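You operate a simulated robot arm through the tools that you are given. There is no shell and no other tool.

The job below is to be done with a simulated two-armed robot. You get a single attempt, and the scene is never put back.

JOB
Lay the grey, brown and cream rounded tiles in matching slots; push the peg board up to the turntable base.

It is judged by the outcome, as a careful person would: the job done as asked, and still so three seconds after it is handed in. It fails if anything else is knocked over, pushed out of place, dropped, spilled or broken.

ROBOT AND FRAMES
Two 7-joint arms with two-finger grippers on one trunk that stands fixed in place. Base frame: the origin is at the foot of the trunk, x ahead of it, y to its left, z up; the work surface is at about z = 0.72. Lengths are in m, angles in rad, forces in N, time in s.
The left shoulder is at [0.081, 0.16, 0.977], the right one opposite. With the tool pointing down near the work surface each hand reaches from about 0.34 to 0.78 m from the base axis, measured 20 degrees to its own side. Payload 2.45 kg a hand.
The tool frame of a hand sits at the grasp point between the pads (the TCP): z along the fingers, y along the line on which they close. The tips reach 0.026 m beyond it. The gripper opens to 0.096 m; its body begins 0.069 m behind the TCP.
Orientation is that of the tool frame in the base frame, as a unit quaternion [w, x, y, z]. With the fingers straight down and closing along the base's y, the tool's x points along the base's -x, its y along +y and its z along -z.

CONTROLS
- The arms move only by the tool drive_tool. It takes "left_increments", "right_increments" or both (then of equal length, played together; a hand with none holds still); each is a list of rows, each an object of numbers (a shift or turn left out is 0, a gripper value left out holds the last): "x", "y", "z": the shift along the tool's x, y, z in m; "wx", "wy", "wz": the turn, a rotation vector about the tool's x, y, z in rad; "gripper": the closure in counts, from 0 (fully open) to 255 (shut). In form: [{"x": .., "y": .., "z": .., "wx": .., "wy": .., "wz": .., "gripper": ..}, ...]. A call has 1 to 20 rows; each row shifts and turns the commanded pose from where the row before left it, along the tool's axes as they then stand. A row lasts 0.2 s, in which the tool goes at most 0.05 m and 0.15 rad; a call with a longer step from one row to the next is refused whole, and so is a gripper value outside its range. A pose out of reach is approached as far as the arm can. The call stops where the force on the tool passes 40 N (or 10 N more than at its start, if that is more) or the arm is blocked; 0.2 s more then pass. The fingers move at their own pace (about 0.1199 m/s each) and stop on an object; they squeeze with about 36 N. The grip force told is the motor's: it shows also when the fingers shut on nothing. Time passes only in rows, and 0.2 s behind the last, so rows that do not move let the fingers close. It gives the time, the measured TCP pose, the force on the tool (base axes), the opening and the grip force at its end, in the units of the frame above (readings bear some noise), with the torque about the TCP (base axes, N m) and any sound that the robot's microphone picked up.
- Cameras (640 x 400 px; columns grow to the right, rows downward): "scene" is now at [0.2144, -0.0478, 1.4346]; the picture's right is [-0.45, -0.89, 0.00], its down [-0.81, 0.40, -0.43] and it looks along [0.38, -0.19, -0.90] (base axes); focal length 322 px, centre (320, 200). "left" rides on the left gripper at [0.082, -0.003, -0.098] in its tool frame; the picture's right is [0.04, 1.00, 0.00], its down [-0.73, 0.03, -0.68] and it looks along [-0.68, 0.03, 0.73] (tool axes); focal length 256 px, centre (320, 200). "right" rides on the right gripper at [0.082, 0.003, -0.098] in its tool frame; the picture's right is [-0.04, 1.00, 0.00], its down [-0.73, -0.03, -0.68] and it looks along [-0.68, -0.03, 0.73] (tool axes); focal length 256 px, centre (320, 200). There is no depth. A picture from a camera that has moved, and an enlarged one, comes with that camera's place and axes in the base frame and with its lens. The place of the scene camera against the robot may be out by one fixed shift of up to 0.025 m in any direction.
- capture(camera): a new picture of that camera. No time passes.
- slide_trunk(by): moves the trunk up (or, below 0, down) by that many m; the arms and the scene camera ride with it, the base frame stays. It gives what a move gives, with no picture.
- pan_tilt(pan, tilt): turns the head with the scene camera to pan (to the left, within 2.094 rad either way) and tilt (down, from -0.506 to 1.204), counted from straight ahead of the robot (the tilt from the chest, where the trunk bows). It gives what a move gives.
- zoom(camera, box): a new picture of the part [left, top, right, bottom] of that camera's present view, enlarged. No time passes.
- finish_job(): hands the job in; it is judged then, once.

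Places have to be worked out from the pictures, the camera data and where the tool is seen. Open the grippers and draw the arms clear of the work before you hand the job in, unless the task says otherwise.

The tools are called after ">>>" as a command line: name --argument value ..., lists and objects as JSON in quotes. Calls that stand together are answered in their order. drive_tool: Moves the arms, as the interface text tells. Its arguments: {"type":"object","properties":{"left_increments":{"type":"array","items":{"type":"object","properties":{"x":{"type":"number"},"y":{"type":"number"},"z":{"type":"number"},"wx":{"type":"number"},"wy":{"type":"number"},"wz":{"type":"number"},"gripper":{"type":"number"}}}},"right_increments":{"type":"array","items":{"type":"object","properties":{"x":{"type":"number"},"y":{"type":"number"},"z":{"type":"number"},"wx":{"type":"number"},"wy":{"type":"number"},"wz":{"type":"number"},"gripper":{"type":"number"}}}}},"required":[]} The other tools are called the same way: slide_trunk (by) moves the trunk up or down; pan_tilt (pan, tilt) turns the head that bears the scene camera; capture (camera) takes a picture; zoom (camera, box) takes an enlarged picture of a part of a camera's view; finish_job () hands the job in.

At the start:

```text
t: 0.0
left_ee_pos: [0.4396, 0.1035, 0.9228]
left_ee_rot: [-0.001, 0.0, 1.0, 0.001]
left_contact_force: [-0.3, 0.0, -0.2]
left_torque: [-0.01, 0.01, 0.0]
left_gripper_width: 0.0961
left_finger_force: 0.1
right_ee_pos: [0.483, -0.2948, 0.939]
right_ee_rot: [0.0, 0.0, 1.0, 0.0]
right_contact_force: [-0.8, 0.0, 0.5]
right_torque: [-0.01, -0.06, 0.01]
right_gripper_width: 0.0962
right_finger_force: 0.0
trunk travel left (down, up): [-0.15, 0.417]
head pan, tilt (commanded): [-0.464, 1.124]
```

scene: 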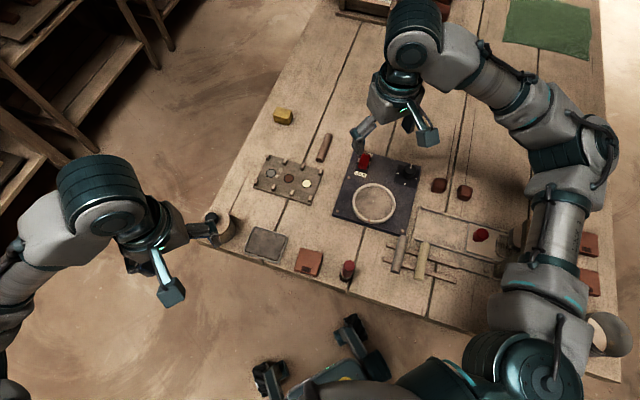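
right: 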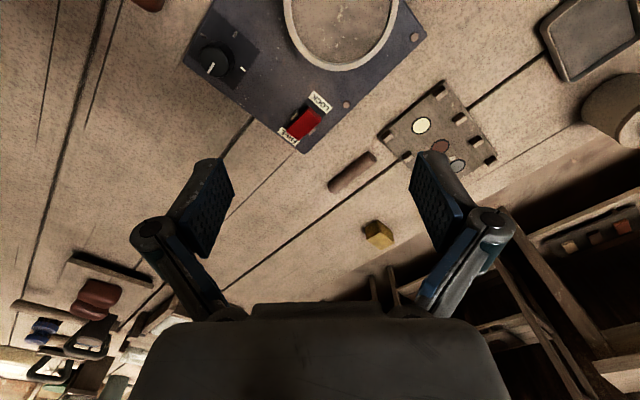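
left: 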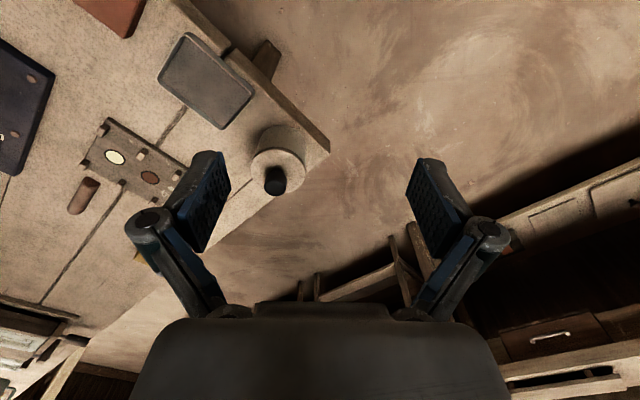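

I see a work table with a peg board (with grey, brown, cream coloured discs), a turntable base, and various objects. I'll look closer before moving.

>>> zoom --camera "scene" --box '[230, 90, 430, 215]'

>>> zoom --camera "scene" --box '[380, 160, 620, 310]'

>>> zoom --camera "scene" --box '[200, 200, 400, 325]'

>>> zoom --camera "right" --box '[320, 60, 520, 185]'

```text
3.20 times, centred on (330, 152) of scene
camera zoom: at [0.2144, -0.0478, 1.4346], right [-0.45, -0.89, 0.0], down [-0.81, 0.4, -0.43], along [0.38, -0.19, -0.9], focal length 1031 px, centre (288, 352)
```

zoom: 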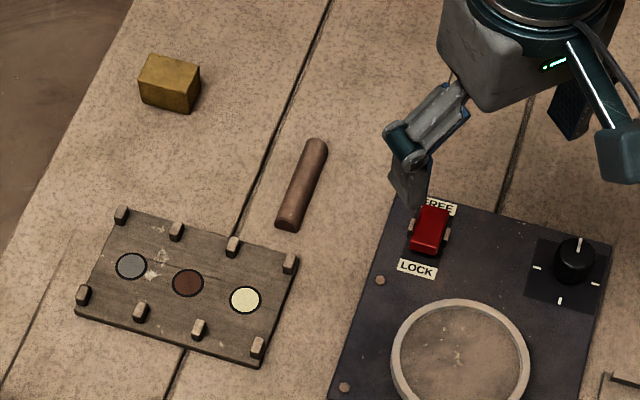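

```text
2.67 times, centred on (500, 235) of scene
camera zoom: at [0.2144, -0.0478, 1.4346], right [-0.45, -0.89, 0.0], down [-0.81, 0.4, -0.43], along [0.38, -0.19, -0.9], focal length 859 px, centre (-160, 107)
```

zoom: 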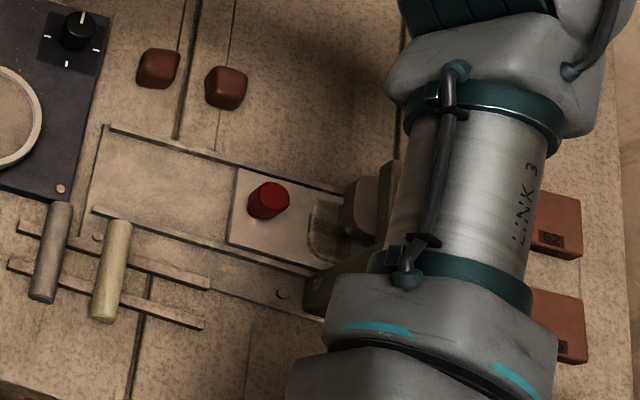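

```text
3.20 times, centred on (300, 262) of scene
camera zoom: at [0.2144, -0.0478, 1.4346], right [-0.45, -0.89, 0.0], down [-0.81, 0.4, -0.43], along [0.38, -0.19, -0.9], focal length 1031 px, centre (384, 0)
```

zoom: 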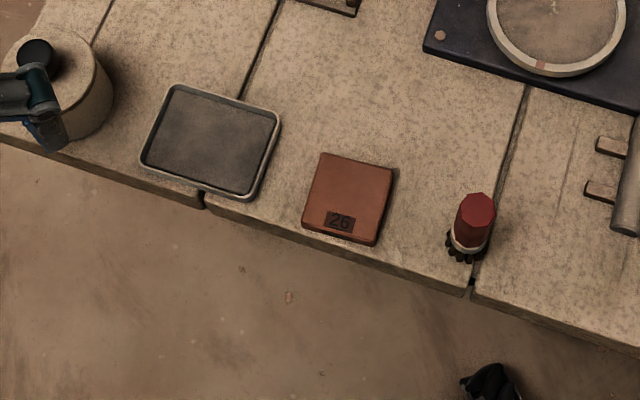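

```text
3.20 times, centred on (420, 122) of right
camera zoom: at [0.4002, -0.2923, 1.038], right [0.04, 1.0, 0.0], down [0.73, -0.03, 0.68], along [0.68, -0.03, -0.73], focal length 819 px, centre (0, 448)
```

zoom: 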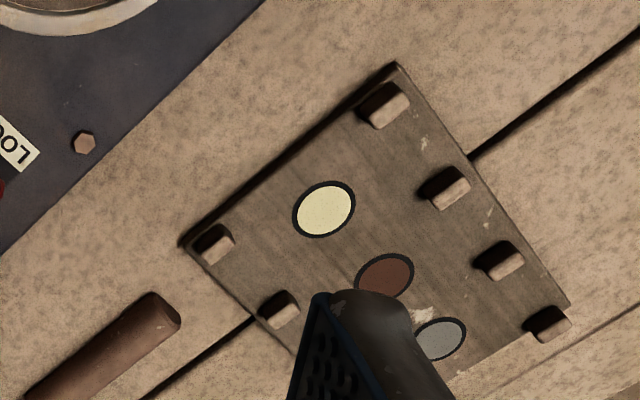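

The peg board has three slots with grey, brown and cream discs; brown, grey and cream rods lie nearby. I'll zoom much closer on each candidate and on the board.

>>> zoom --camera "scene" --box '[240, 120, 352, 190]'

>>> zoom --camera "scene" --box '[370, 220, 466, 280]'

>>> zoom --camera "scene" --box '[425, 170, 489, 210]'

>>> pan_tilt --pan -0.9 --tilt 0.9

```text
5.71 times, centred on (296, 155) of scene
camera zoom: at [0.2144, -0.0478, 1.4346], right [-0.45, -0.89, 0.0], down [-0.81, 0.4, -0.43], along [0.38, -0.19, -0.9], focal length 1840 px, centre (457, 457)
```

zoom: 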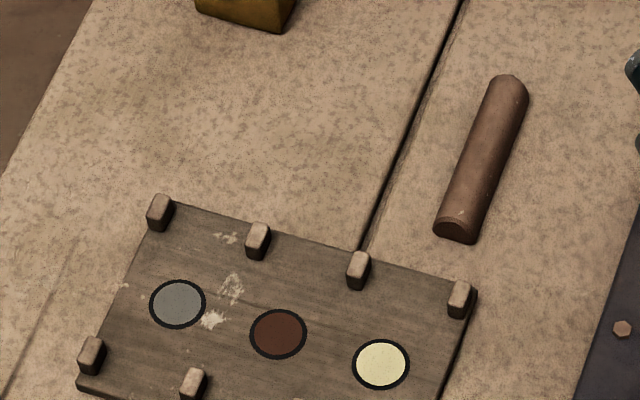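

```text
6.67 times, centred on (418, 250) of scene
camera zoom: at [0.2144, -0.0478, 1.4346], right [-0.45, -0.89, 0.0], down [-0.81, 0.4, -0.43], along [0.38, -0.19, -0.9], focal length 2147 px, centre (-333, -133)
```

zoom: 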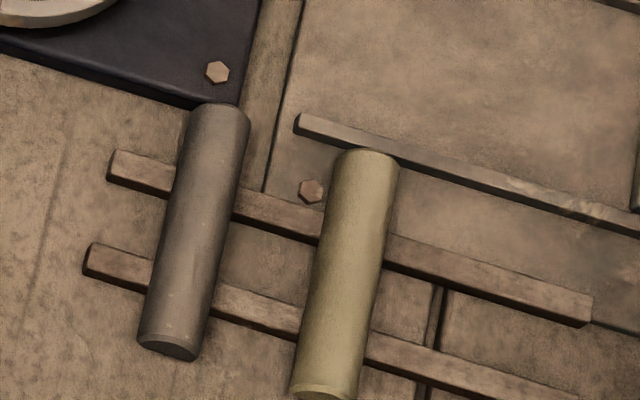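

```text
10.00 times, centred on (457, 190) of scene
camera zoom: at [0.2144, -0.0478, 1.4346], right [-0.45, -0.89, 0.0], down [-0.81, 0.4, -0.43], along [0.38, -0.19, -0.9], focal length 3221 px, centre (-1050, 300)
```

zoom: 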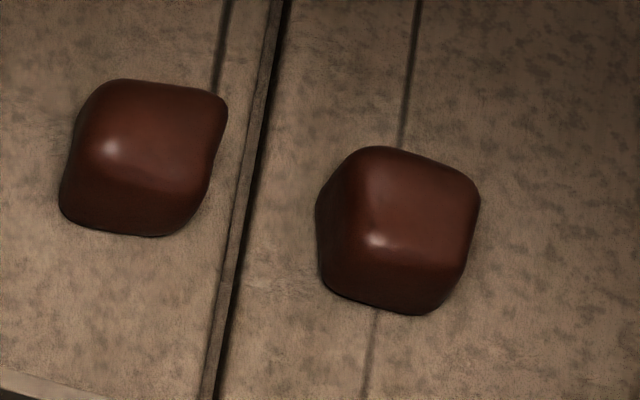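

```text
t: 0.9
left_ee_pos: [0.4367, 0.1042, 0.9244]
left_ee_rot: [0.001, 0.0, 1.0, 0.0]
left_contact_force: [-0.6, 0.3, -0.1]
left_torque: [0.0, -0.03, -0.03]
left_gripper_width: 0.096
left_finger_force: 0.0
right_ee_pos: [0.4794, -0.2955, 0.9415]
right_ee_rot: [0.002, -0.001, 1.0, 0.001]
right_contact_force: [-0.4, -0.1, 0.6]
right_torque: [0.02, -0.01, 0.01]
right_gripper_width: 0.096
right_finger_force: 0.0
trunk travel left (down, up): [-0.15, 0.417]
head pan, tilt (commanded): [-0.901, 0.901]
```

The tiles look like half-round bars (grey and cream resting on two rails, brown on the table). I look at the rest of the scene from the new head pose.

>>> capture --camera "scene"

>>> capture --camera "right"

>>> zoom --camera "right" --box '[320, 130, 400, 210]'

>>> zoom --camera "right" --box '[370, 70, 530, 170]'

>>> zoom --camera "left" --box '[60, 100, 220, 220]'

```text
taken
camera scene: at [0.2066, -0.0794, 1.45], right [-0.78, -0.62, 0.0], down [-0.49, 0.61, -0.62], along [0.38, -0.49, -0.79], focal length 322 px, centre (320, 200)
```

scene: 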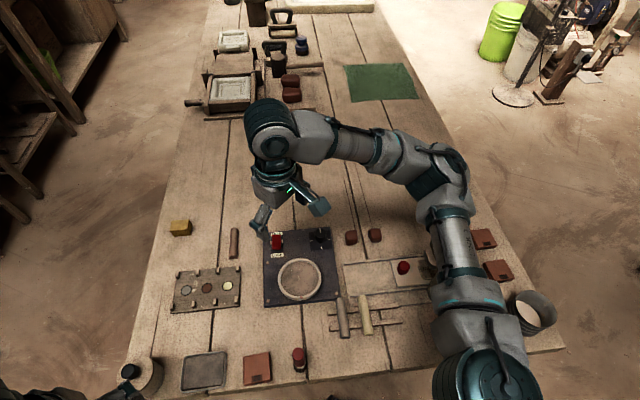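

```text
taken
camera right: at [0.3959, -0.2922, 1.0399], right [0.04, 1.0, 0.0], down [0.73, -0.03, 0.68], along [0.68, -0.03, -0.73], focal length 256 px, centre (320, 200)
```

right: 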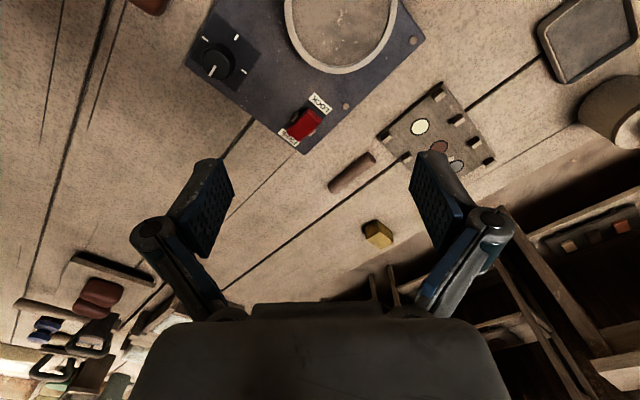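

```text
5.00 times, centred on (360, 170) of right
camera zoom: at [0.3959, -0.2922, 1.0399], right [0.04, 1.0, 0.0], down [0.73, -0.03, 0.68], along [0.68, -0.03, -0.73], focal length 1280 px, centre (120, 350)
```

zoom: 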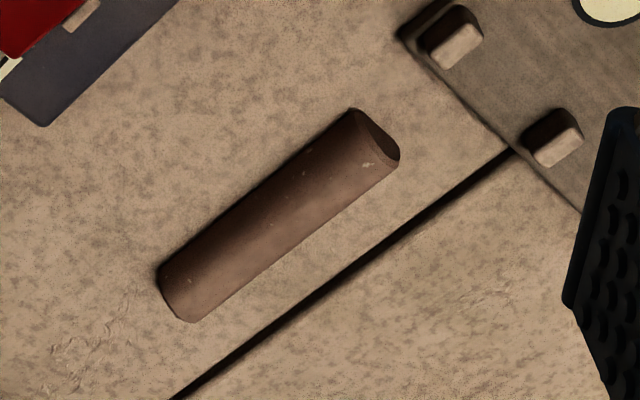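

```text
4.00 times, centred on (450, 120) of right
camera zoom: at [0.3959, -0.2922, 1.0399], right [0.04, 1.0, 0.0], down [0.73, -0.03, 0.68], along [0.68, -0.03, -0.73], focal length 1024 px, centre (-200, 520)
```

zoom: 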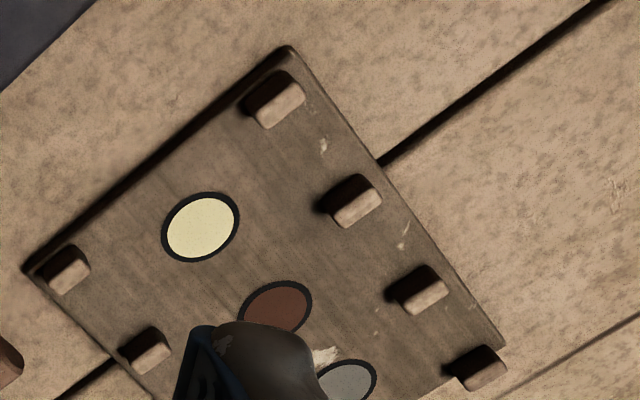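

```text
3.33 times, centred on (140, 160) of left
camera zoom: at [0.3533, 0.1, 1.0229], right [-0.04, 1.0, 0.0], down [0.73, 0.03, 0.68], along [0.68, 0.03, -0.73], focal length 853 px, centre (920, 333)
```

zoom: 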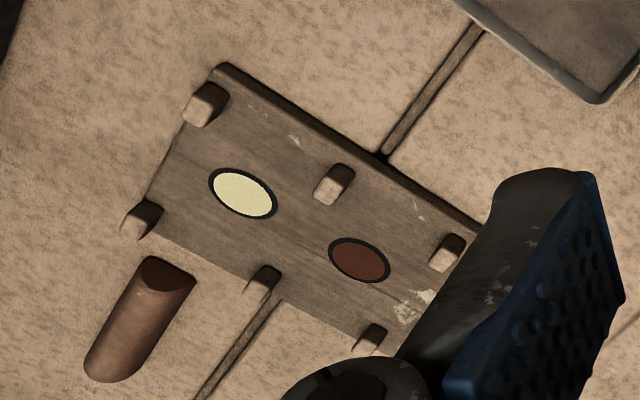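

Now I check the far part of the table and the rack area from this view for any other candidate tiles and obstacles.

>>> zoom --camera "scene" --box '[180, 0, 420, 150]'

>>> zoom --camera "scene" --box '[310, 220, 438, 350]'

>>> zoom --camera "scene" --box '[150, 210, 350, 335]'

>>> zoom --camera "scene" --box '[380, 220, 580, 345]'

```text
2.67 times, centred on (300, 75) of scene
camera zoom: at [0.2066, -0.0794, 1.45], right [-0.78, -0.62, 0.0], down [-0.49, 0.61, -0.62], along [0.38, -0.49, -0.79], focal length 859 px, centre (373, 533)
```

zoom: 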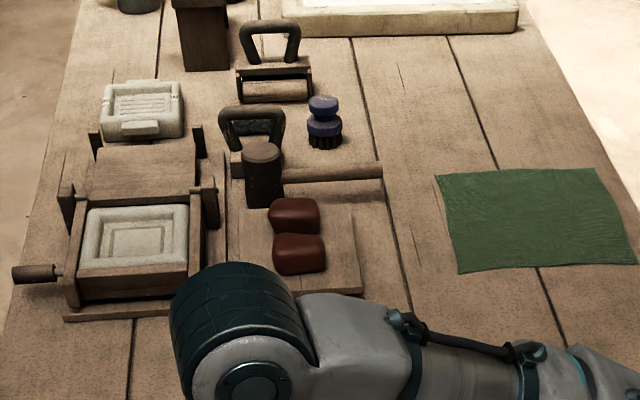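

```text
3.08 times, centred on (374, 285) of scene
camera zoom: at [0.2066, -0.0794, 1.45], right [-0.78, -0.62, 0.0], down [-0.49, 0.61, -0.62], along [0.38, -0.49, -0.79], focal length 991 px, centre (154, -62)
```

zoom: 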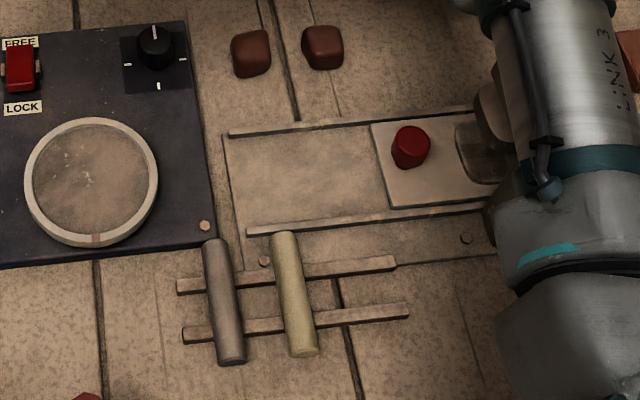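

```text
3.20 times, centred on (250, 272) of scene
camera zoom: at [0.2066, -0.0794, 1.45], right [-0.78, -0.62, 0.0], down [-0.49, 0.61, -0.62], along [0.38, -0.49, -0.79], focal length 1031 px, centre (544, -32)
```

zoom: 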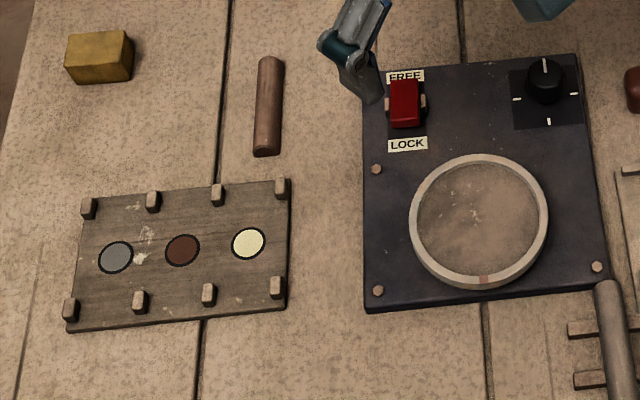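

```text
3.20 times, centred on (480, 282) of scene
camera zoom: at [0.2066, -0.0794, 1.45], right [-0.78, -0.62, 0.0], down [-0.49, 0.61, -0.62], along [0.38, -0.49, -0.79], focal length 1031 px, centre (-192, -64)
```

zoom: 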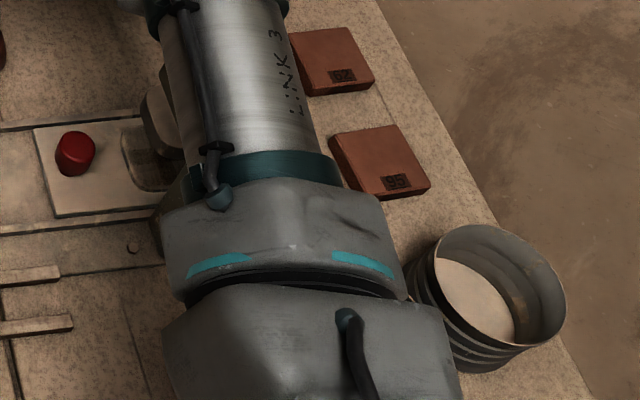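

All tiles lie along the same ~45° diagonal as the board's slots; estimated centres: brown ≈ (0.635,-0.257), grey ≈ (0.302,-0.273), cream ≈ (0.265,-0.309). I turn the right hand 45° about its axis and go above the brown tile, staying high.

>>> drive_tool --right_increments '[{"wz": 0.131}, {"wz": 0.131}, {"wz": 0.131}, {"wz": 0.131}, {"wz": 0.131}, {"wz": 0.13}, {"x": -0.02, "y": 0.034, "z": 0.015}, {"x": -0.02, "y": 0.034, "z": 0.015}, {"x": -0.02, "y": 0.034, "z": 0.015}, {"x": -0.02, "y": 0.033, "z": 0.015}, {}]'

>>> capture --camera "right"

>>> capture --camera "scene"

```text
t: 3.3
left_ee_pos: [0.4344, 0.1043, 0.9261]
left_ee_rot: [0.002, 0.001, 1.0, 0.0]
left_contact_force: [-0.8, -0.4, 0.2]
left_torque: [0.0, -0.01, 0.03]
left_gripper_width: 0.0961
left_finger_force: 0.0
right_ee_pos: [0.6323, -0.2556, 0.8836]
right_ee_rot: [0.002, 0.382, 0.924, 0.002]
right_contact_force: [-0.6, 0.3, -0.1]
right_torque: [-0.01, -0.03, -0.01]
right_gripper_width: 0.096
right_finger_force: 0.0
trunk travel left (down, up): [-0.15, 0.417]
head pan, tilt (commanded): [-0.901, 0.901]
```

```text
taken
camera right: at [0.5747, -0.1952, 0.982], right [0.73, 0.68, 0.0], down [0.49, -0.54, 0.68], along [0.46, -0.5, -0.73], focal length 256 px, centre (320, 200)
```

right: 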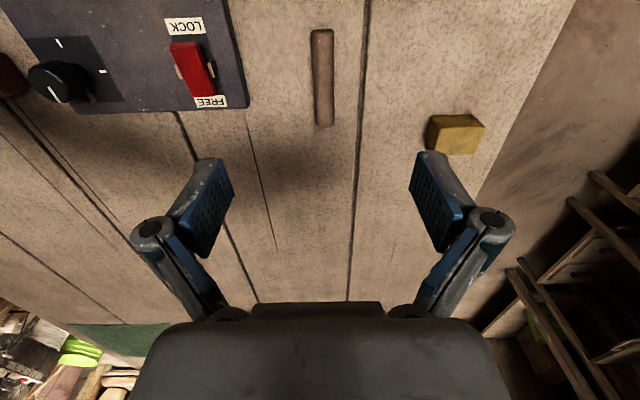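

```text
taken
camera scene: at [0.2062, -0.0785, 1.4503], right [-0.78, -0.62, 0.0], down [-0.49, 0.61, -0.62], along [0.38, -0.49, -0.79], focal length 322 px, centre (320, 200)
```

scene: 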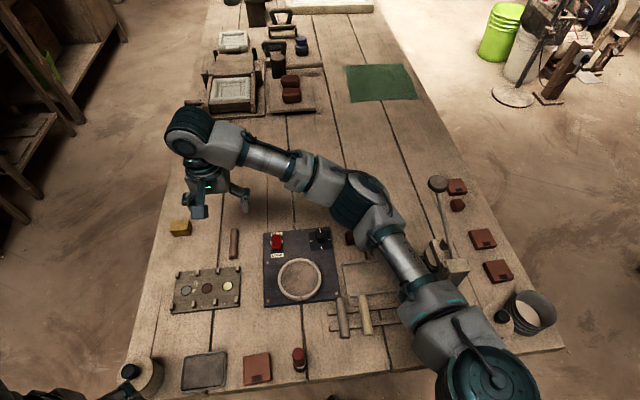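

The brown tile is centred under the hand (offset only ~4 mm along, ~1.5 mm across) and aligned with the tool x axis. I partly close the gripper to ~5 cm and descend to TCP z ≈ 0.79 for a check.

>>> drive_tool --right_increments '[{"x": -0.003, "y": 0.0015, "z": 0.02, "gripper": 120}, {"z": 0.025}, {"z": 0.025}, {"z": 0.022}, {}]'

>>> capture --camera "right"

>>> capture --camera "left"

```text
t: 4.5
left_ee_pos: [0.4355, 0.1053, 0.9252]
left_ee_rot: [0.002, 0.0, 1.0, 0.0]
left_contact_force: [-0.6, -0.3, -0.4]
left_torque: [-0.02, 0.04, 0.02]
left_gripper_width: 0.096
left_finger_force: 0.1
right_ee_pos: [0.6344, -0.258, 0.7898]
right_ee_rot: [0.003, 0.383, 0.924, 0.002]
right_contact_force: [-0.3, 0.4, -0.1]
right_torque: [0.02, 0.02, 0.01]
right_gripper_width: 0.0509
right_finger_force: 0.0
trunk travel left (down, up): [-0.15, 0.417]
head pan, tilt (commanded): [-0.901, 0.901]
```

```text
taken
camera right: at [0.5774, -0.1968, 0.888], right [0.73, 0.68, 0.0], down [0.5, -0.54, 0.68], along [0.46, -0.5, -0.73], focal length 256 px, centre (320, 200)
```

right: 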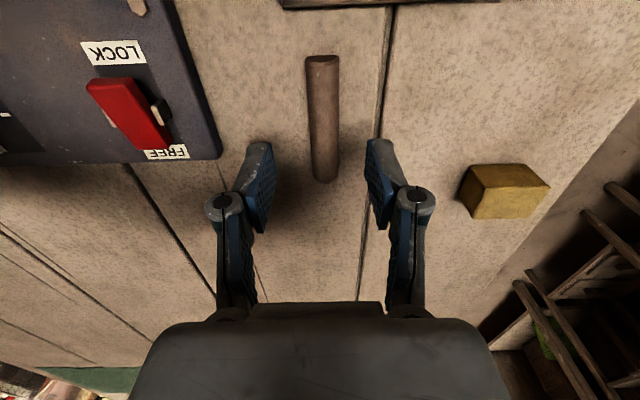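

```text
taken
camera left: at [0.353, 0.1003, 1.0231], right [-0.04, 1.0, 0.0], down [0.73, 0.03, 0.68], along [0.68, 0.03, -0.73], focal length 256 px, centre (320, 200)
```

left: 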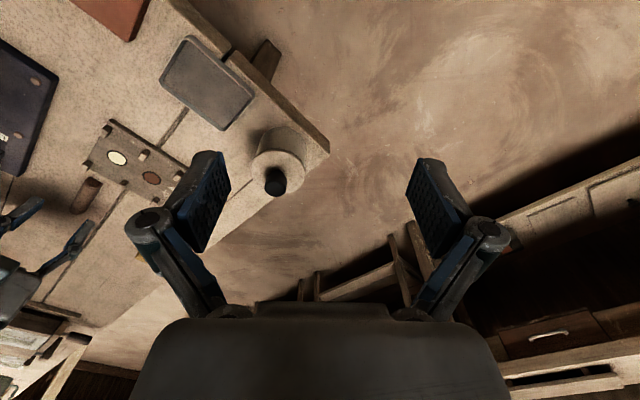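

Alignment holds. I shift 1.5 mm across and go down so the tips are a few mm above the table (TCP ≈ 0.751), then look.

>>> drive_tool --right_increments '[{"y": 0.0015, "z": 0.013}, {"z": 0.012}, {"z": 0.008}, {"z": 0.004}, {}]'

>>> capture --camera "right"

>>> zoom --camera "right" --box '[220, 60, 420, 240]'

>>> zoom --camera "left" --box '[0, 110, 160, 310]'

```text
t: 5.7
left_ee_pos: [0.4369, 0.1039, 0.9243]
left_ee_rot: [0.002, 0.0, 1.0, -0.001]
left_contact_force: [0.2, 0.0, 0.4]
left_torque: [-0.03, -0.02, 0.0]
left_gripper_width: 0.0959
left_finger_force: 0.0
right_ee_pos: [0.6354, -0.2561, 0.7533]
right_ee_rot: [0.002, 0.383, 0.924, 0.001]
right_contact_force: [0.5, 1.0, 0.7]
right_torque: [-0.01, -0.01, -0.01]
right_gripper_width: 0.0506
right_finger_force: 0.1
trunk travel left (down, up): [-0.15, 0.417]
head pan, tilt (commanded): [-0.901, 0.901]
```

```text
taken
camera right: at [0.5792, -0.1963, 0.8511], right [0.73, 0.68, 0.0], down [0.5, -0.54, 0.68], along [0.46, -0.5, -0.73], focal length 256 px, centre (320, 200)
```

right: 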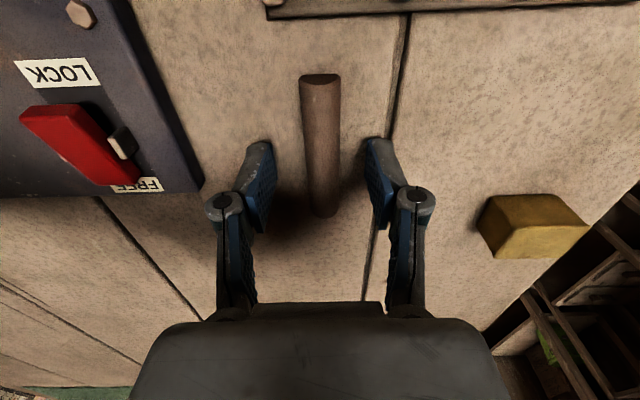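

```text
2.22 times, centred on (320, 150) of right
camera zoom: at [0.5792, -0.1963, 0.8511], right [0.73, 0.68, 0.0], down [0.5, -0.54, 0.68], along [0.46, -0.5, -0.73], focal length 569 px, centre (320, 311)
```

zoom: 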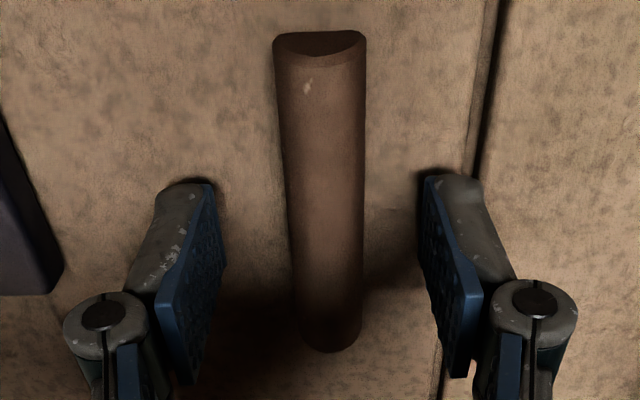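

```text
2.00 times, centred on (80, 210) of left
camera zoom: at [0.3532, 0.1004, 1.0229], right [-0.04, 1.0, 0.0], down [0.73, 0.03, 0.68], along [0.68, 0.03, -0.73], focal length 512 px, centre (800, 180)
```

zoom: 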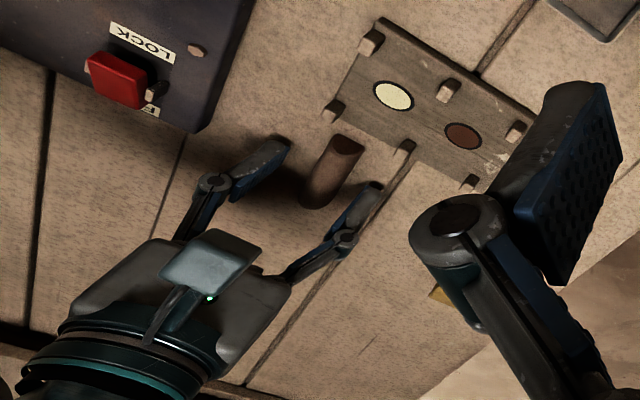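

The tile is a half-round bar roughly 2 cm wide and only ~1 cm tall, flat side down, so I need the tips almost on the table. I go down 4 mm and read the force.

>>> drive_tool --right_increments '[{"z": 0.002}, {"z": 0.002}, {}]'

>>> zoom --camera "right" --box '[220, 60, 420, 240]'

```text
t: 6.5
left_ee_pos: [0.4364, 0.1046, 0.9249]
left_ee_rot: [0.003, 0.0, 1.0, 0.0]
left_contact_force: [-0.3, -0.2, -0.2]
left_torque: [0.05, 0.0, -0.01]
left_gripper_width: 0.0958
left_finger_force: 0.2
right_ee_pos: [0.6361, -0.2552, 0.7489]
right_ee_rot: [0.001, 0.382, 0.924, 0.0]
right_contact_force: [0.9, -0.3, -0.5]
right_torque: [0.0, -0.01, 0.01]
right_gripper_width: 0.0508
right_finger_force: 0.1
trunk travel left (down, up): [-0.15, 0.417]
head pan, tilt (commanded): [-0.901, 0.901]
```

```text
2.22 times, centred on (320, 150) of right
camera zoom: at [0.5788, -0.1961, 0.8475], right [0.73, 0.68, 0.0], down [0.5, -0.54, 0.68], along [0.46, -0.5, -0.73], focal length 569 px, centre (320, 311)
```

zoom: 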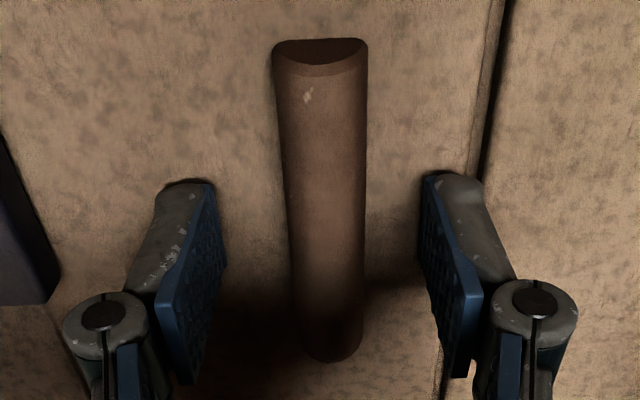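

No contact force yet. I go down 1 mm more.

>>> drive_tool --right_increments '[{"z": 0.001}, {}]'

```text
t: 7.1
left_ee_pos: [0.4359, 0.1037, 0.9245]
left_ee_rot: [0.002, 0.001, 1.0, -0.001]
left_contact_force: [0.4, -0.1, -0.3]
left_torque: [-0.01, 0.0, 0.0]
left_gripper_width: 0.0962
left_finger_force: 0.0
right_ee_pos: [0.636, -0.2571, 0.7474]
right_ee_rot: [0.002, 0.383, 0.924, 0.0]
right_contact_force: [0.6, -0.1, -0.5]
right_torque: [0.0, 0.0, -0.02]
right_gripper_width: 0.0505
right_finger_force: 0.1
trunk travel left (down, up): [-0.15, 0.417]
head pan, tilt (commanded): [-0.901, 0.901]
```

Tips are about 1–2 mm above the table. I close gradually first to ~3 cm to be sure that the tips don't dig into the table.

>>> drive_tool --right_increments '[{"gripper": 150}, {"gripper": 180}, {}]'

>>> zoom --camera "right" --box '[220, 60, 420, 240]'

```text
t: 7.9
left_ee_pos: [0.4367, 0.1043, 0.9244]
left_ee_rot: [0.002, 0.0, 1.0, 0.001]
left_contact_force: [-0.1, -0.2, -0.2]
left_torque: [0.01, -0.02, -0.01]
left_gripper_width: 0.0959
left_finger_force: 0.1
right_ee_pos: [0.6356, -0.2565, 0.7473]
right_ee_rot: [0.001, 0.383, 0.924, 0.0]
right_contact_force: [0.1, 0.2, 0.3]
right_torque: [-0.01, -0.01, 0.0]
right_gripper_width: 0.0282
right_finger_force: 0.2
trunk travel left (down, up): [-0.15, 0.417]
head pan, tilt (commanded): [-0.901, 0.901]
```

```text
2.22 times, centred on (320, 150) of right
camera zoom: at [0.5786, -0.196, 0.8466], right [0.73, 0.68, 0.0], down [0.5, -0.54, 0.68], along [0.46, -0.5, -0.73], focal length 569 px, centre (320, 311)
```

zoom: 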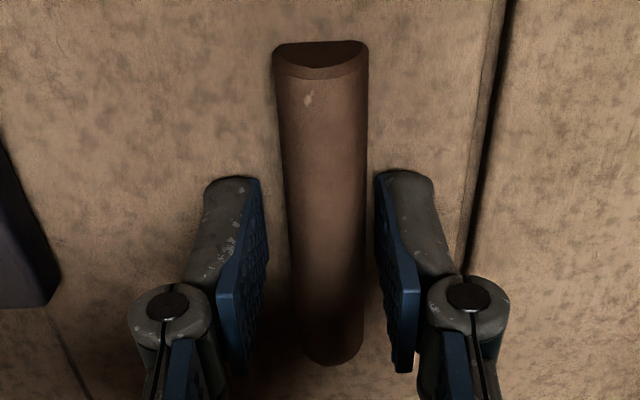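

The tile sits ~1.5 mm to the right of the finger centre; I shift that much and close fully.

>>> drive_tool --right_increments '[{"y": 0.0016}, {"gripper": 215}, {"gripper": 255}, {}, {}]'

>>> zoom --camera "right" --box '[220, 60, 420, 240]'

```text
t: 9.1
left_ee_pos: [0.4362, 0.1041, 0.9251]
left_ee_rot: [0.001, 0.0, 1.0, 0.0]
left_contact_force: [0.3, 0.4, 1.3]
left_torque: [0.01, 0.0, -0.02]
left_gripper_width: 0.0958
left_finger_force: 0.1
right_ee_pos: [0.6358, -0.2546, 0.7481]
right_ee_rot: [0.002, 0.383, 0.924, 0.0]
right_contact_force: [-0.5, -0.3, 1.4]
right_torque: [-0.03, -0.05, -0.02]
right_gripper_width: 0.019
right_finger_force: 35.9
trunk travel left (down, up): [-0.15, 0.417]
head pan, tilt (commanded): [-0.901, 0.901]
```

```text
2.22 times, centred on (320, 150) of right
camera zoom: at [0.5797, -0.1949, 0.8471], right [0.73, 0.68, 0.0], down [0.5, -0.54, 0.68], along [0.46, -0.5, -0.73], focal length 569 px, centre (320, 311)
```

zoom: 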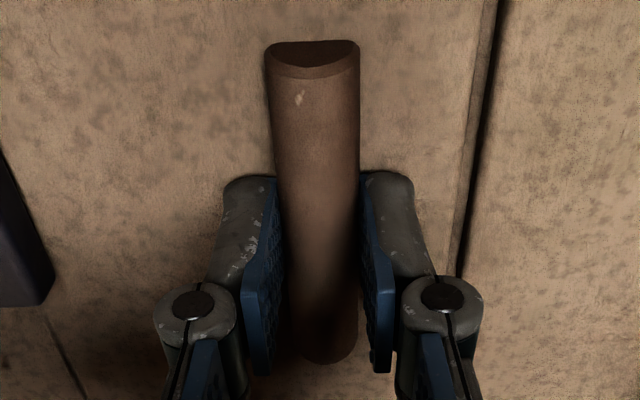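

Gripped at 19 mm width. I lift slowly and check that it stays in the fingers.

>>> drive_tool --right_increments '[{"z": -0.005}, {"z": -0.01}, {"z": -0.02}, {"z": -0.03}, {"z": -0.03}, {}]'

>>> capture --camera "right"

>>> capture --camera "left"

```text
t: 10.5
left_ee_pos: [0.4362, 0.1035, 0.9235]
left_ee_rot: [0.001, -0.001, 1.0, 0.001]
left_contact_force: [1.0, -0.3, 0.0]
left_torque: [-0.05, 0.04, 0.04]
left_gripper_width: 0.0958
left_finger_force: 0.1
right_ee_pos: [0.6373, -0.257, 0.8432]
right_ee_rot: [0.001, 0.383, 0.924, 0.0]
right_contact_force: [0.8, -0.1, 0.4]
right_torque: [0.0, 0.03, 0.04]
right_gripper_width: 0.0188
right_finger_force: 35.4
trunk travel left (down, up): [-0.15, 0.417]
head pan, tilt (commanded): [-0.901, 0.901]
```

```text
taken
camera right: at [0.5808, -0.1968, 0.9421], right [0.73, 0.68, 0.0], down [0.5, -0.54, 0.68], along [0.46, -0.5, -0.73], focal length 256 px, centre (320, 200)
```

right: 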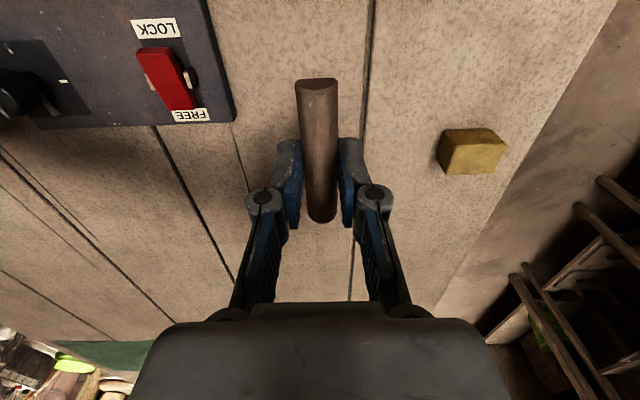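

```text
taken
camera left: at [0.3538, 0.1004, 1.0226], right [-0.04, 1.0, 0.0], down [0.73, 0.03, 0.68], along [0.68, 0.03, -0.73], focal length 256 px, centre (320, 200)
```

left: 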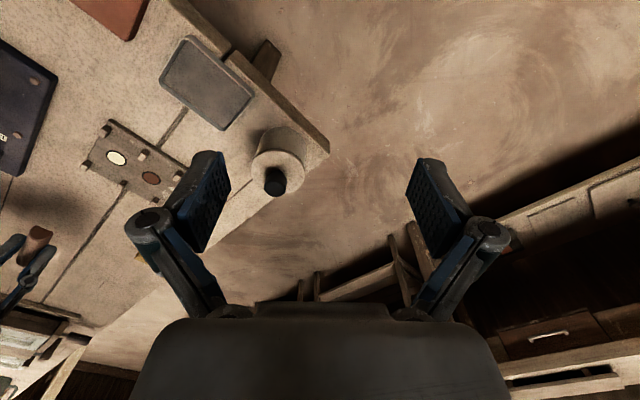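

The tile is held securely. I carry it to above the brown disc's estimated place (≈0.59,-0.136), staying high, and look.

>>> drive_tool --right_increments '[{"x": 0.029, "y": 0.013}, {"x": 0.029, "y": 0.013}, {"x": 0.029, "y": 0.013}, {"x": 0.029, "y": 0.013}, {}]'

>>> capture --camera "right"

>>> capture --camera "scene"

>>> capture --camera "left"

```text
t: 11.7
left_ee_pos: [0.4361, 0.1045, 0.9245]
left_ee_rot: [0.001, 0.0, 1.0, 0.0]
left_contact_force: [-0.1, 0.0, 0.7]
left_torque: [-0.02, -0.04, 0.0]
left_gripper_width: 0.0959
left_finger_force: 0.1
right_ee_pos: [0.5923, -0.1364, 0.8451]
right_ee_rot: [0.002, 0.383, 0.924, -0.001]
right_contact_force: [0.3, -0.1, -0.6]
right_torque: [-0.01, 0.02, 0.02]
right_gripper_width: 0.019
right_finger_force: 36.0
trunk travel left (down, up): [-0.15, 0.417]
head pan, tilt (commanded): [-0.901, 0.901]
```

```text
taken
camera right: at [0.5348, -0.076, 0.9436], right [0.73, 0.68, 0.0], down [0.5, -0.54, 0.68], along [0.46, -0.5, -0.73], focal length 256 px, centre (320, 200)
```

right: 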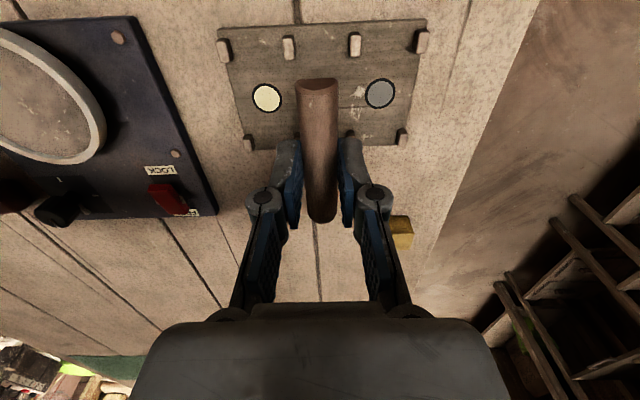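

```text
taken
camera scene: at [0.2074, -0.0774, 1.45], right [-0.78, -0.62, 0.01], down [-0.49, 0.61, -0.62], along [0.38, -0.49, -0.79], focal length 322 px, centre (320, 200)
```

scene: 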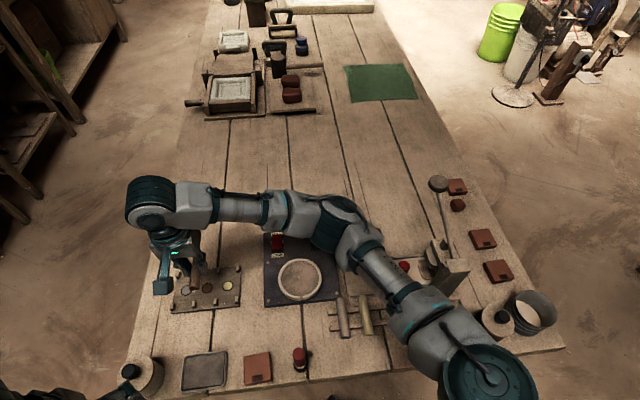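

```text
taken
camera left: at [0.3533, 0.1013, 1.0228], right [-0.04, 1.0, 0.0], down [0.73, 0.03, 0.68], along [0.68, 0.03, -0.73], focal length 256 px, centre (320, 200)
```

left: 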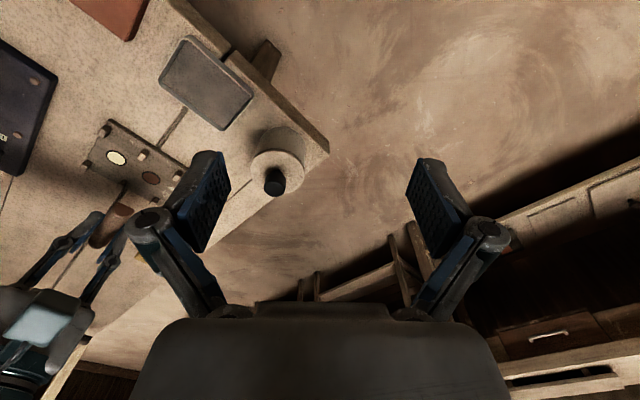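

Brown slot centre is ≈3 mm in x and ≈2 mm in y of the tool frame from under the TCP, slots spaced ≈46.5 mm. I correct that and descend to TCP z ≈ 0.785 for a check.

>>> drive_tool --right_increments '[{"x": 0.003, "y": 0.002, "wz": 0.008, "z": 0.015}, {"z": 0.02}, {"z": 0.02}, {"z": 0.005}, {}]'

>>> capture --camera "right"

>>> zoom --camera "left" --box '[20, 100, 200, 260]'

```text
t: 12.9
left_ee_pos: [0.4372, 0.1049, 0.9245]
left_ee_rot: [0.002, 0.0, 1.0, 0.0]
left_contact_force: [0.6, -0.3, 0.1]
left_torque: [0.01, 0.0, 0.0]
left_gripper_width: 0.0962
left_finger_force: 0.0
right_ee_pos: [0.5912, -0.1331, 0.7842]
right_ee_rot: [0.003, 0.386, 0.923, 0.0]
right_contact_force: [0.2, 0.2, 0.1]
right_torque: [-0.02, 0.02, -0.01]
right_gripper_width: 0.019
right_finger_force: 36.3
trunk travel left (down, up): [-0.15, 0.417]
head pan, tilt (commanded): [-0.901, 0.901]
```

```text
taken
camera right: at [0.5348, -0.0713, 0.882], right [0.74, 0.67, 0.0], down [0.49, -0.54, 0.68], along [0.46, -0.5, -0.73], focal length 256 px, centre (320, 200)
```

right: 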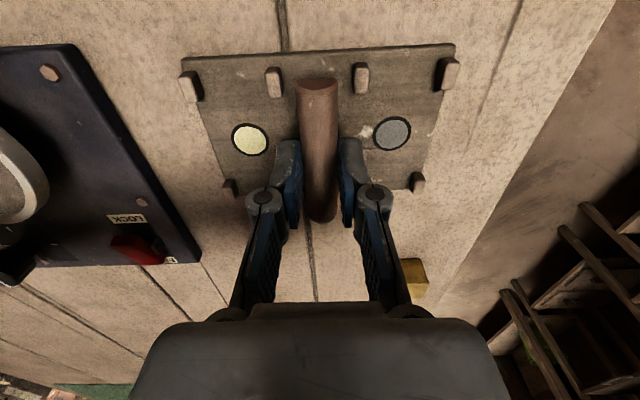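

```text
2.50 times, centred on (110, 180) of left
camera zoom: at [0.3533, 0.101, 1.0229], right [-0.04, 1.0, 0.0], down [0.73, 0.03, 0.68], along [0.68, 0.03, -0.73], focal length 640 px, centre (845, 250)
```

zoom: 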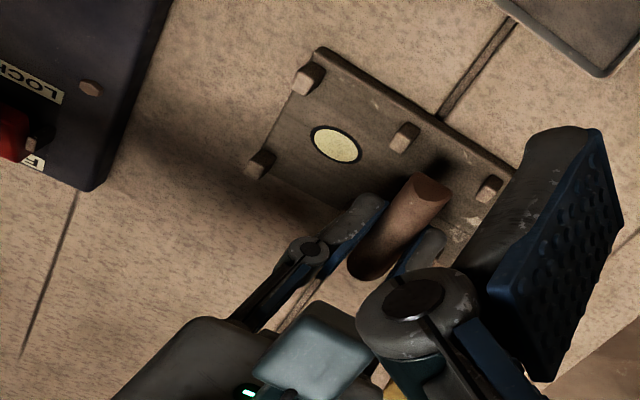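

Centred on the brown slot within ~1 mm. I descend to TCP ≈ 0.764 and check force.

>>> drive_tool --right_increments '[{"x": 0.001, "z": 0.01}, {"z": 0.006}, {"z": 0.004}, {}]'

>>> zoom --camera "right" --box '[180, 40, 460, 240]'

>>> zoom --camera "left" --box '[60, 100, 180, 220]'

```text
t: 13.9
left_ee_pos: [0.4363, 0.1047, 0.9241]
left_ee_rot: [0.001, 0.0, 1.0, -0.001]
left_contact_force: [0.4, -0.1, -0.3]
left_torque: [-0.02, -0.02, 0.01]
left_gripper_width: 0.0961
left_finger_force: 0.1
right_ee_pos: [0.5905, -0.1305, 0.7635]
right_ee_rot: [0.003, 0.385, 0.923, 0.0]
right_contact_force: [-0.8, 0.1, 0.0]
right_torque: [-0.02, -0.02, 0.0]
right_gripper_width: 0.019
right_finger_force: 36.1
trunk travel left (down, up): [-0.15, 0.417]
head pan, tilt (commanded): [-0.901, 0.901]
```

```text
2.00 times, centred on (320, 140) of right
camera zoom: at [0.5341, -0.0704, 0.8615], right [0.74, 0.67, 0.0], down [0.49, -0.54, 0.68], along [0.46, -0.5, -0.73], focal length 512 px, centre (320, 320)
```

zoom: 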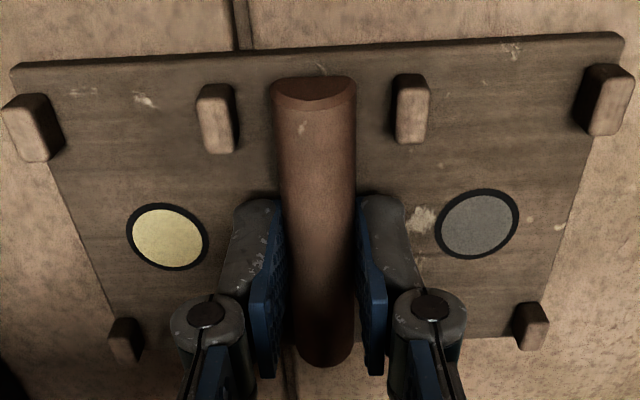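

```text
3.33 times, centred on (120, 160) of left
camera zoom: at [0.3532, 0.1011, 1.0229], right [-0.04, 1.0, 0.0], down [0.73, 0.03, 0.68], along [0.68, 0.03, -0.73], focal length 853 px, centre (987, 333)
```

zoom: 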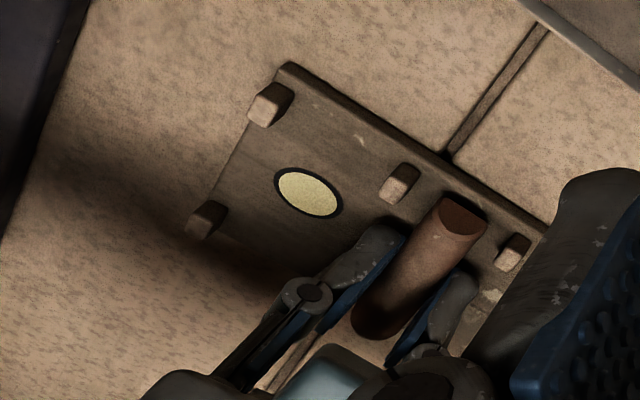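

Still above the board. I go down in 2 mm steps, watching the vertical force.

>>> drive_tool --right_increments '[{"z": 0.002}, {"z": 0.002}, {}]'

```text
t: 14.7
left_ee_pos: [0.4365, 0.1046, 0.9247]
left_ee_rot: [0.002, 0.0, 1.0, 0.0]
left_contact_force: [0.4, -0.2, -0.6]
left_torque: [-0.02, -0.01, 0.01]
left_gripper_width: 0.096
left_finger_force: 0.1
right_ee_pos: [0.591, -0.1317, 0.7581]
right_ee_rot: [0.002, 0.386, 0.923, 0.001]
right_contact_force: [-0.6, -0.2, -0.1]
right_torque: [-0.03, 0.02, 0.02]
right_gripper_width: 0.019
right_finger_force: 35.9
trunk travel left (down, up): [-0.15, 0.417]
head pan, tilt (commanded): [-0.901, 0.901]
```

No contact yet at TCP ≈ 0.758; I continue 1 mm at a time.

>>> drive_tool --right_increments '[{"z": 0.001}, {"z": 0.001}, {}]'

>>> zoom --camera "right" --box '[180, 40, 460, 240]'

```text
t: 15.5
left_ee_pos: [0.4365, 0.104, 0.925]
left_ee_rot: [0.001, 0.0, 1.0, 0.0]
left_contact_force: [0.1, -0.9, 0.0]
left_torque: [0.01, 0.01, 0.0]
left_gripper_width: 0.0963
left_finger_force: 0.0
right_ee_pos: [0.5903, -0.132, 0.7558]
right_ee_rot: [0.002, 0.386, 0.923, 0.0]
right_contact_force: [0.5, -0.1, 0.8]
right_torque: [0.04, 0.06, 0.02]
right_gripper_width: 0.0188
right_finger_force: 36.3
trunk travel left (down, up): [-0.15, 0.417]
head pan, tilt (commanded): [-0.901, 0.901]
```

```text
2.00 times, centred on (320, 140) of right
camera zoom: at [0.5339, -0.0712, 0.8553], right [0.74, 0.67, 0.0], down [0.49, -0.54, 0.68], along [0.46, -0.5, -0.73], focal length 512 px, centre (320, 320)
```

zoom: 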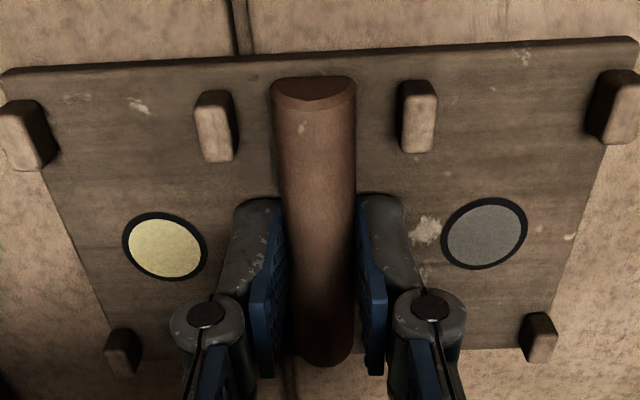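

Possible first touch. One more millimetre.

>>> drive_tool --right_increments '[{"z": 0.001}, {}]'

```text
t: 16.1
left_ee_pos: [0.4344, 0.1049, 0.9245]
left_ee_rot: [0.001, 0.001, 1.0, 0.001]
left_contact_force: [-0.5, 0.5, 0.9]
left_torque: [0.0, -0.03, 0.0]
left_gripper_width: 0.096
left_finger_force: 0.1
right_ee_pos: [0.59, -0.1321, 0.7564]
right_ee_rot: [0.004, 0.386, 0.923, 0.0]
right_contact_force: [0.8, -1.0, 9.4]
right_torque: [0.07, 0.14, 0.03]
right_gripper_width: 0.0189
right_finger_force: 36.1
trunk travel left (down, up): [-0.15, 0.417]
head pan, tilt (commanded): [-0.901, 0.901]
```

Contact at ~9 N: the tile rests on the board (board top ≈ 0.728). I back off half a millimetre, open gently to ~4 cm and rise.

>>> drive_tool --right_increments '[{"z": -0.0005}, {"gripper": 200}, {"gripper": 180}, {"gripper": 150}, {}, {"z": -0.005}, {"z": -0.015}, {"z": -0.03}, {"z": -0.04}, {}]'

>>> capture --camera "right"

>>> zoom --camera "right" --box '[180, 20, 460, 195]'

```text
t: 18.3
left_ee_pos: [0.4357, 0.1048, 0.9244]
left_ee_rot: [0.001, 0.0, 1.0, 0.0]
left_contact_force: [0.0, -0.1, 0.3]
left_torque: [-0.01, 0.03, 0.0]
left_gripper_width: 0.0961
left_finger_force: 0.1
right_ee_pos: [0.5893, -0.1306, 0.8448]
right_ee_rot: [0.002, 0.387, 0.922, 0.0]
right_contact_force: [0.2, 0.4, 0.5]
right_torque: [-0.02, -0.02, -0.05]
right_gripper_width: 0.0396
right_finger_force: 0.1
trunk travel left (down, up): [-0.15, 0.417]
head pan, tilt (commanded): [-0.901, 0.901]
```

```text
taken
camera right: at [0.533, -0.0702, 0.9441], right [0.74, 0.67, 0.0], down [0.49, -0.54, 0.68], along [0.46, -0.5, -0.73], focal length 256 px, centre (320, 200)
```

right: 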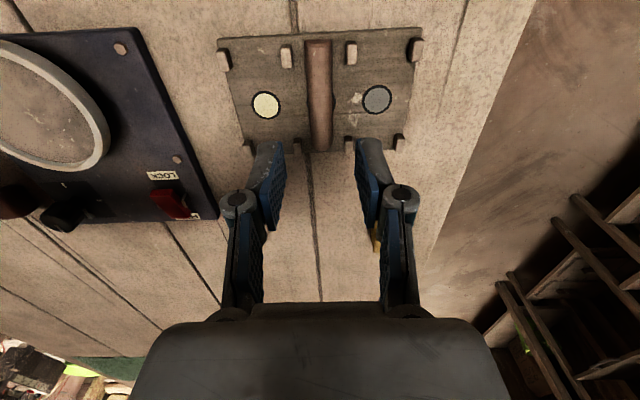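

```text
2.29 times, centred on (320, 108) of right
camera zoom: at [0.533, -0.0702, 0.9441], right [0.74, 0.67, 0.0], down [0.49, -0.54, 0.68], along [0.46, -0.5, -0.73], focal length 585 px, centre (320, 411)
```

zoom: 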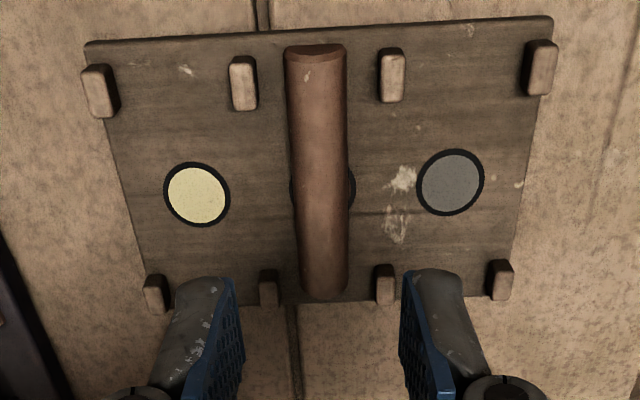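

The brown tile is well seated over the brown disc between its pegs. Now I move the right hand high over to the grey tile's estimated place (≈0.302,-0.272).

>>> drive_tool --right_increments '[{"z": -0.03}, {"x": 0.013, "y": -0.038}, {"x": 0.013, "y": -0.038}, {"x": 0.013, "y": -0.038}, {"x": 0.013, "y": -0.038}, {"x": 0.013, "y": -0.038}, {"x": 0.013, "y": -0.038}, {"x": 0.013, "y": -0.038}, {"x": 0.013, "y": -0.037}, {}, {}]'

>>> capture --camera "right"

>>> capture --camera "scene"

```text
t: 20.9
left_ee_pos: [0.4177, 0.084, 0.9315]
left_ee_rot: [0.01, 0.025, 1.0, -0.01]
left_contact_force: [-4.4, 1.5, 0.7]
left_torque: [-0.11, -0.31, -0.02]
left_gripper_width: 0.096
left_finger_force: 0.0
right_ee_pos: [0.2803, -0.3076, 0.8829]
right_ee_rot: [0.006, 0.436, 0.9, -0.021]
right_contact_force: [5.0, -1.4, -3.0]
right_torque: [0.06, 0.43, -0.02]
right_gripper_width: 0.0398
right_finger_force: 0.1
right hand out of reach, approached as far as the arm can: row 9
trunk travel left (down, up): [-0.15, 0.417]
head pan, tilt (commanded): [-0.901, 0.901]
stopped in row 11 (right hand): the arm was blocked; the commanded pose is now the measured one
```

```text
taken
camera right: at [0.2314, -0.2383, 0.9807], right [0.81, 0.59, -0.03], down [0.44, -0.56, 0.7], along [0.39, -0.58, -0.71], focal length 256 px, centre (320, 200)
```

right: 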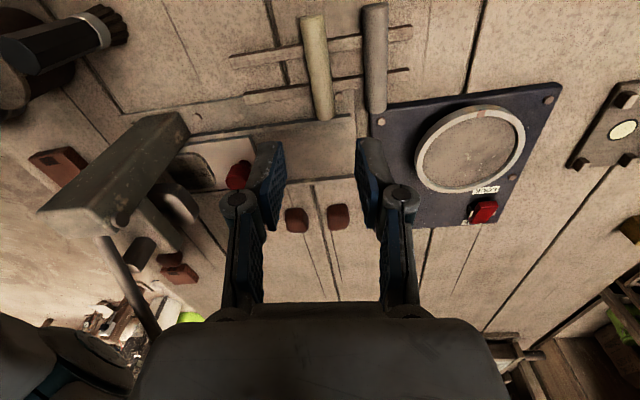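

```text
taken
camera scene: at [0.1288, -0.1742, 1.4561], right [-0.86, -0.51, -0.03], down [-0.38, 0.68, -0.63], along [0.34, -0.52, -0.78], focal length 322 px, centre (320, 200)
```

scene: 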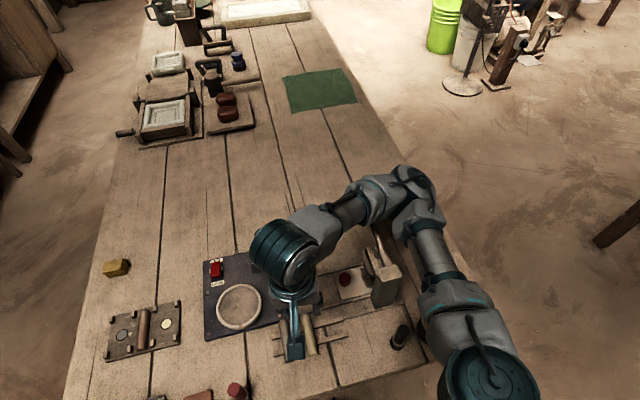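

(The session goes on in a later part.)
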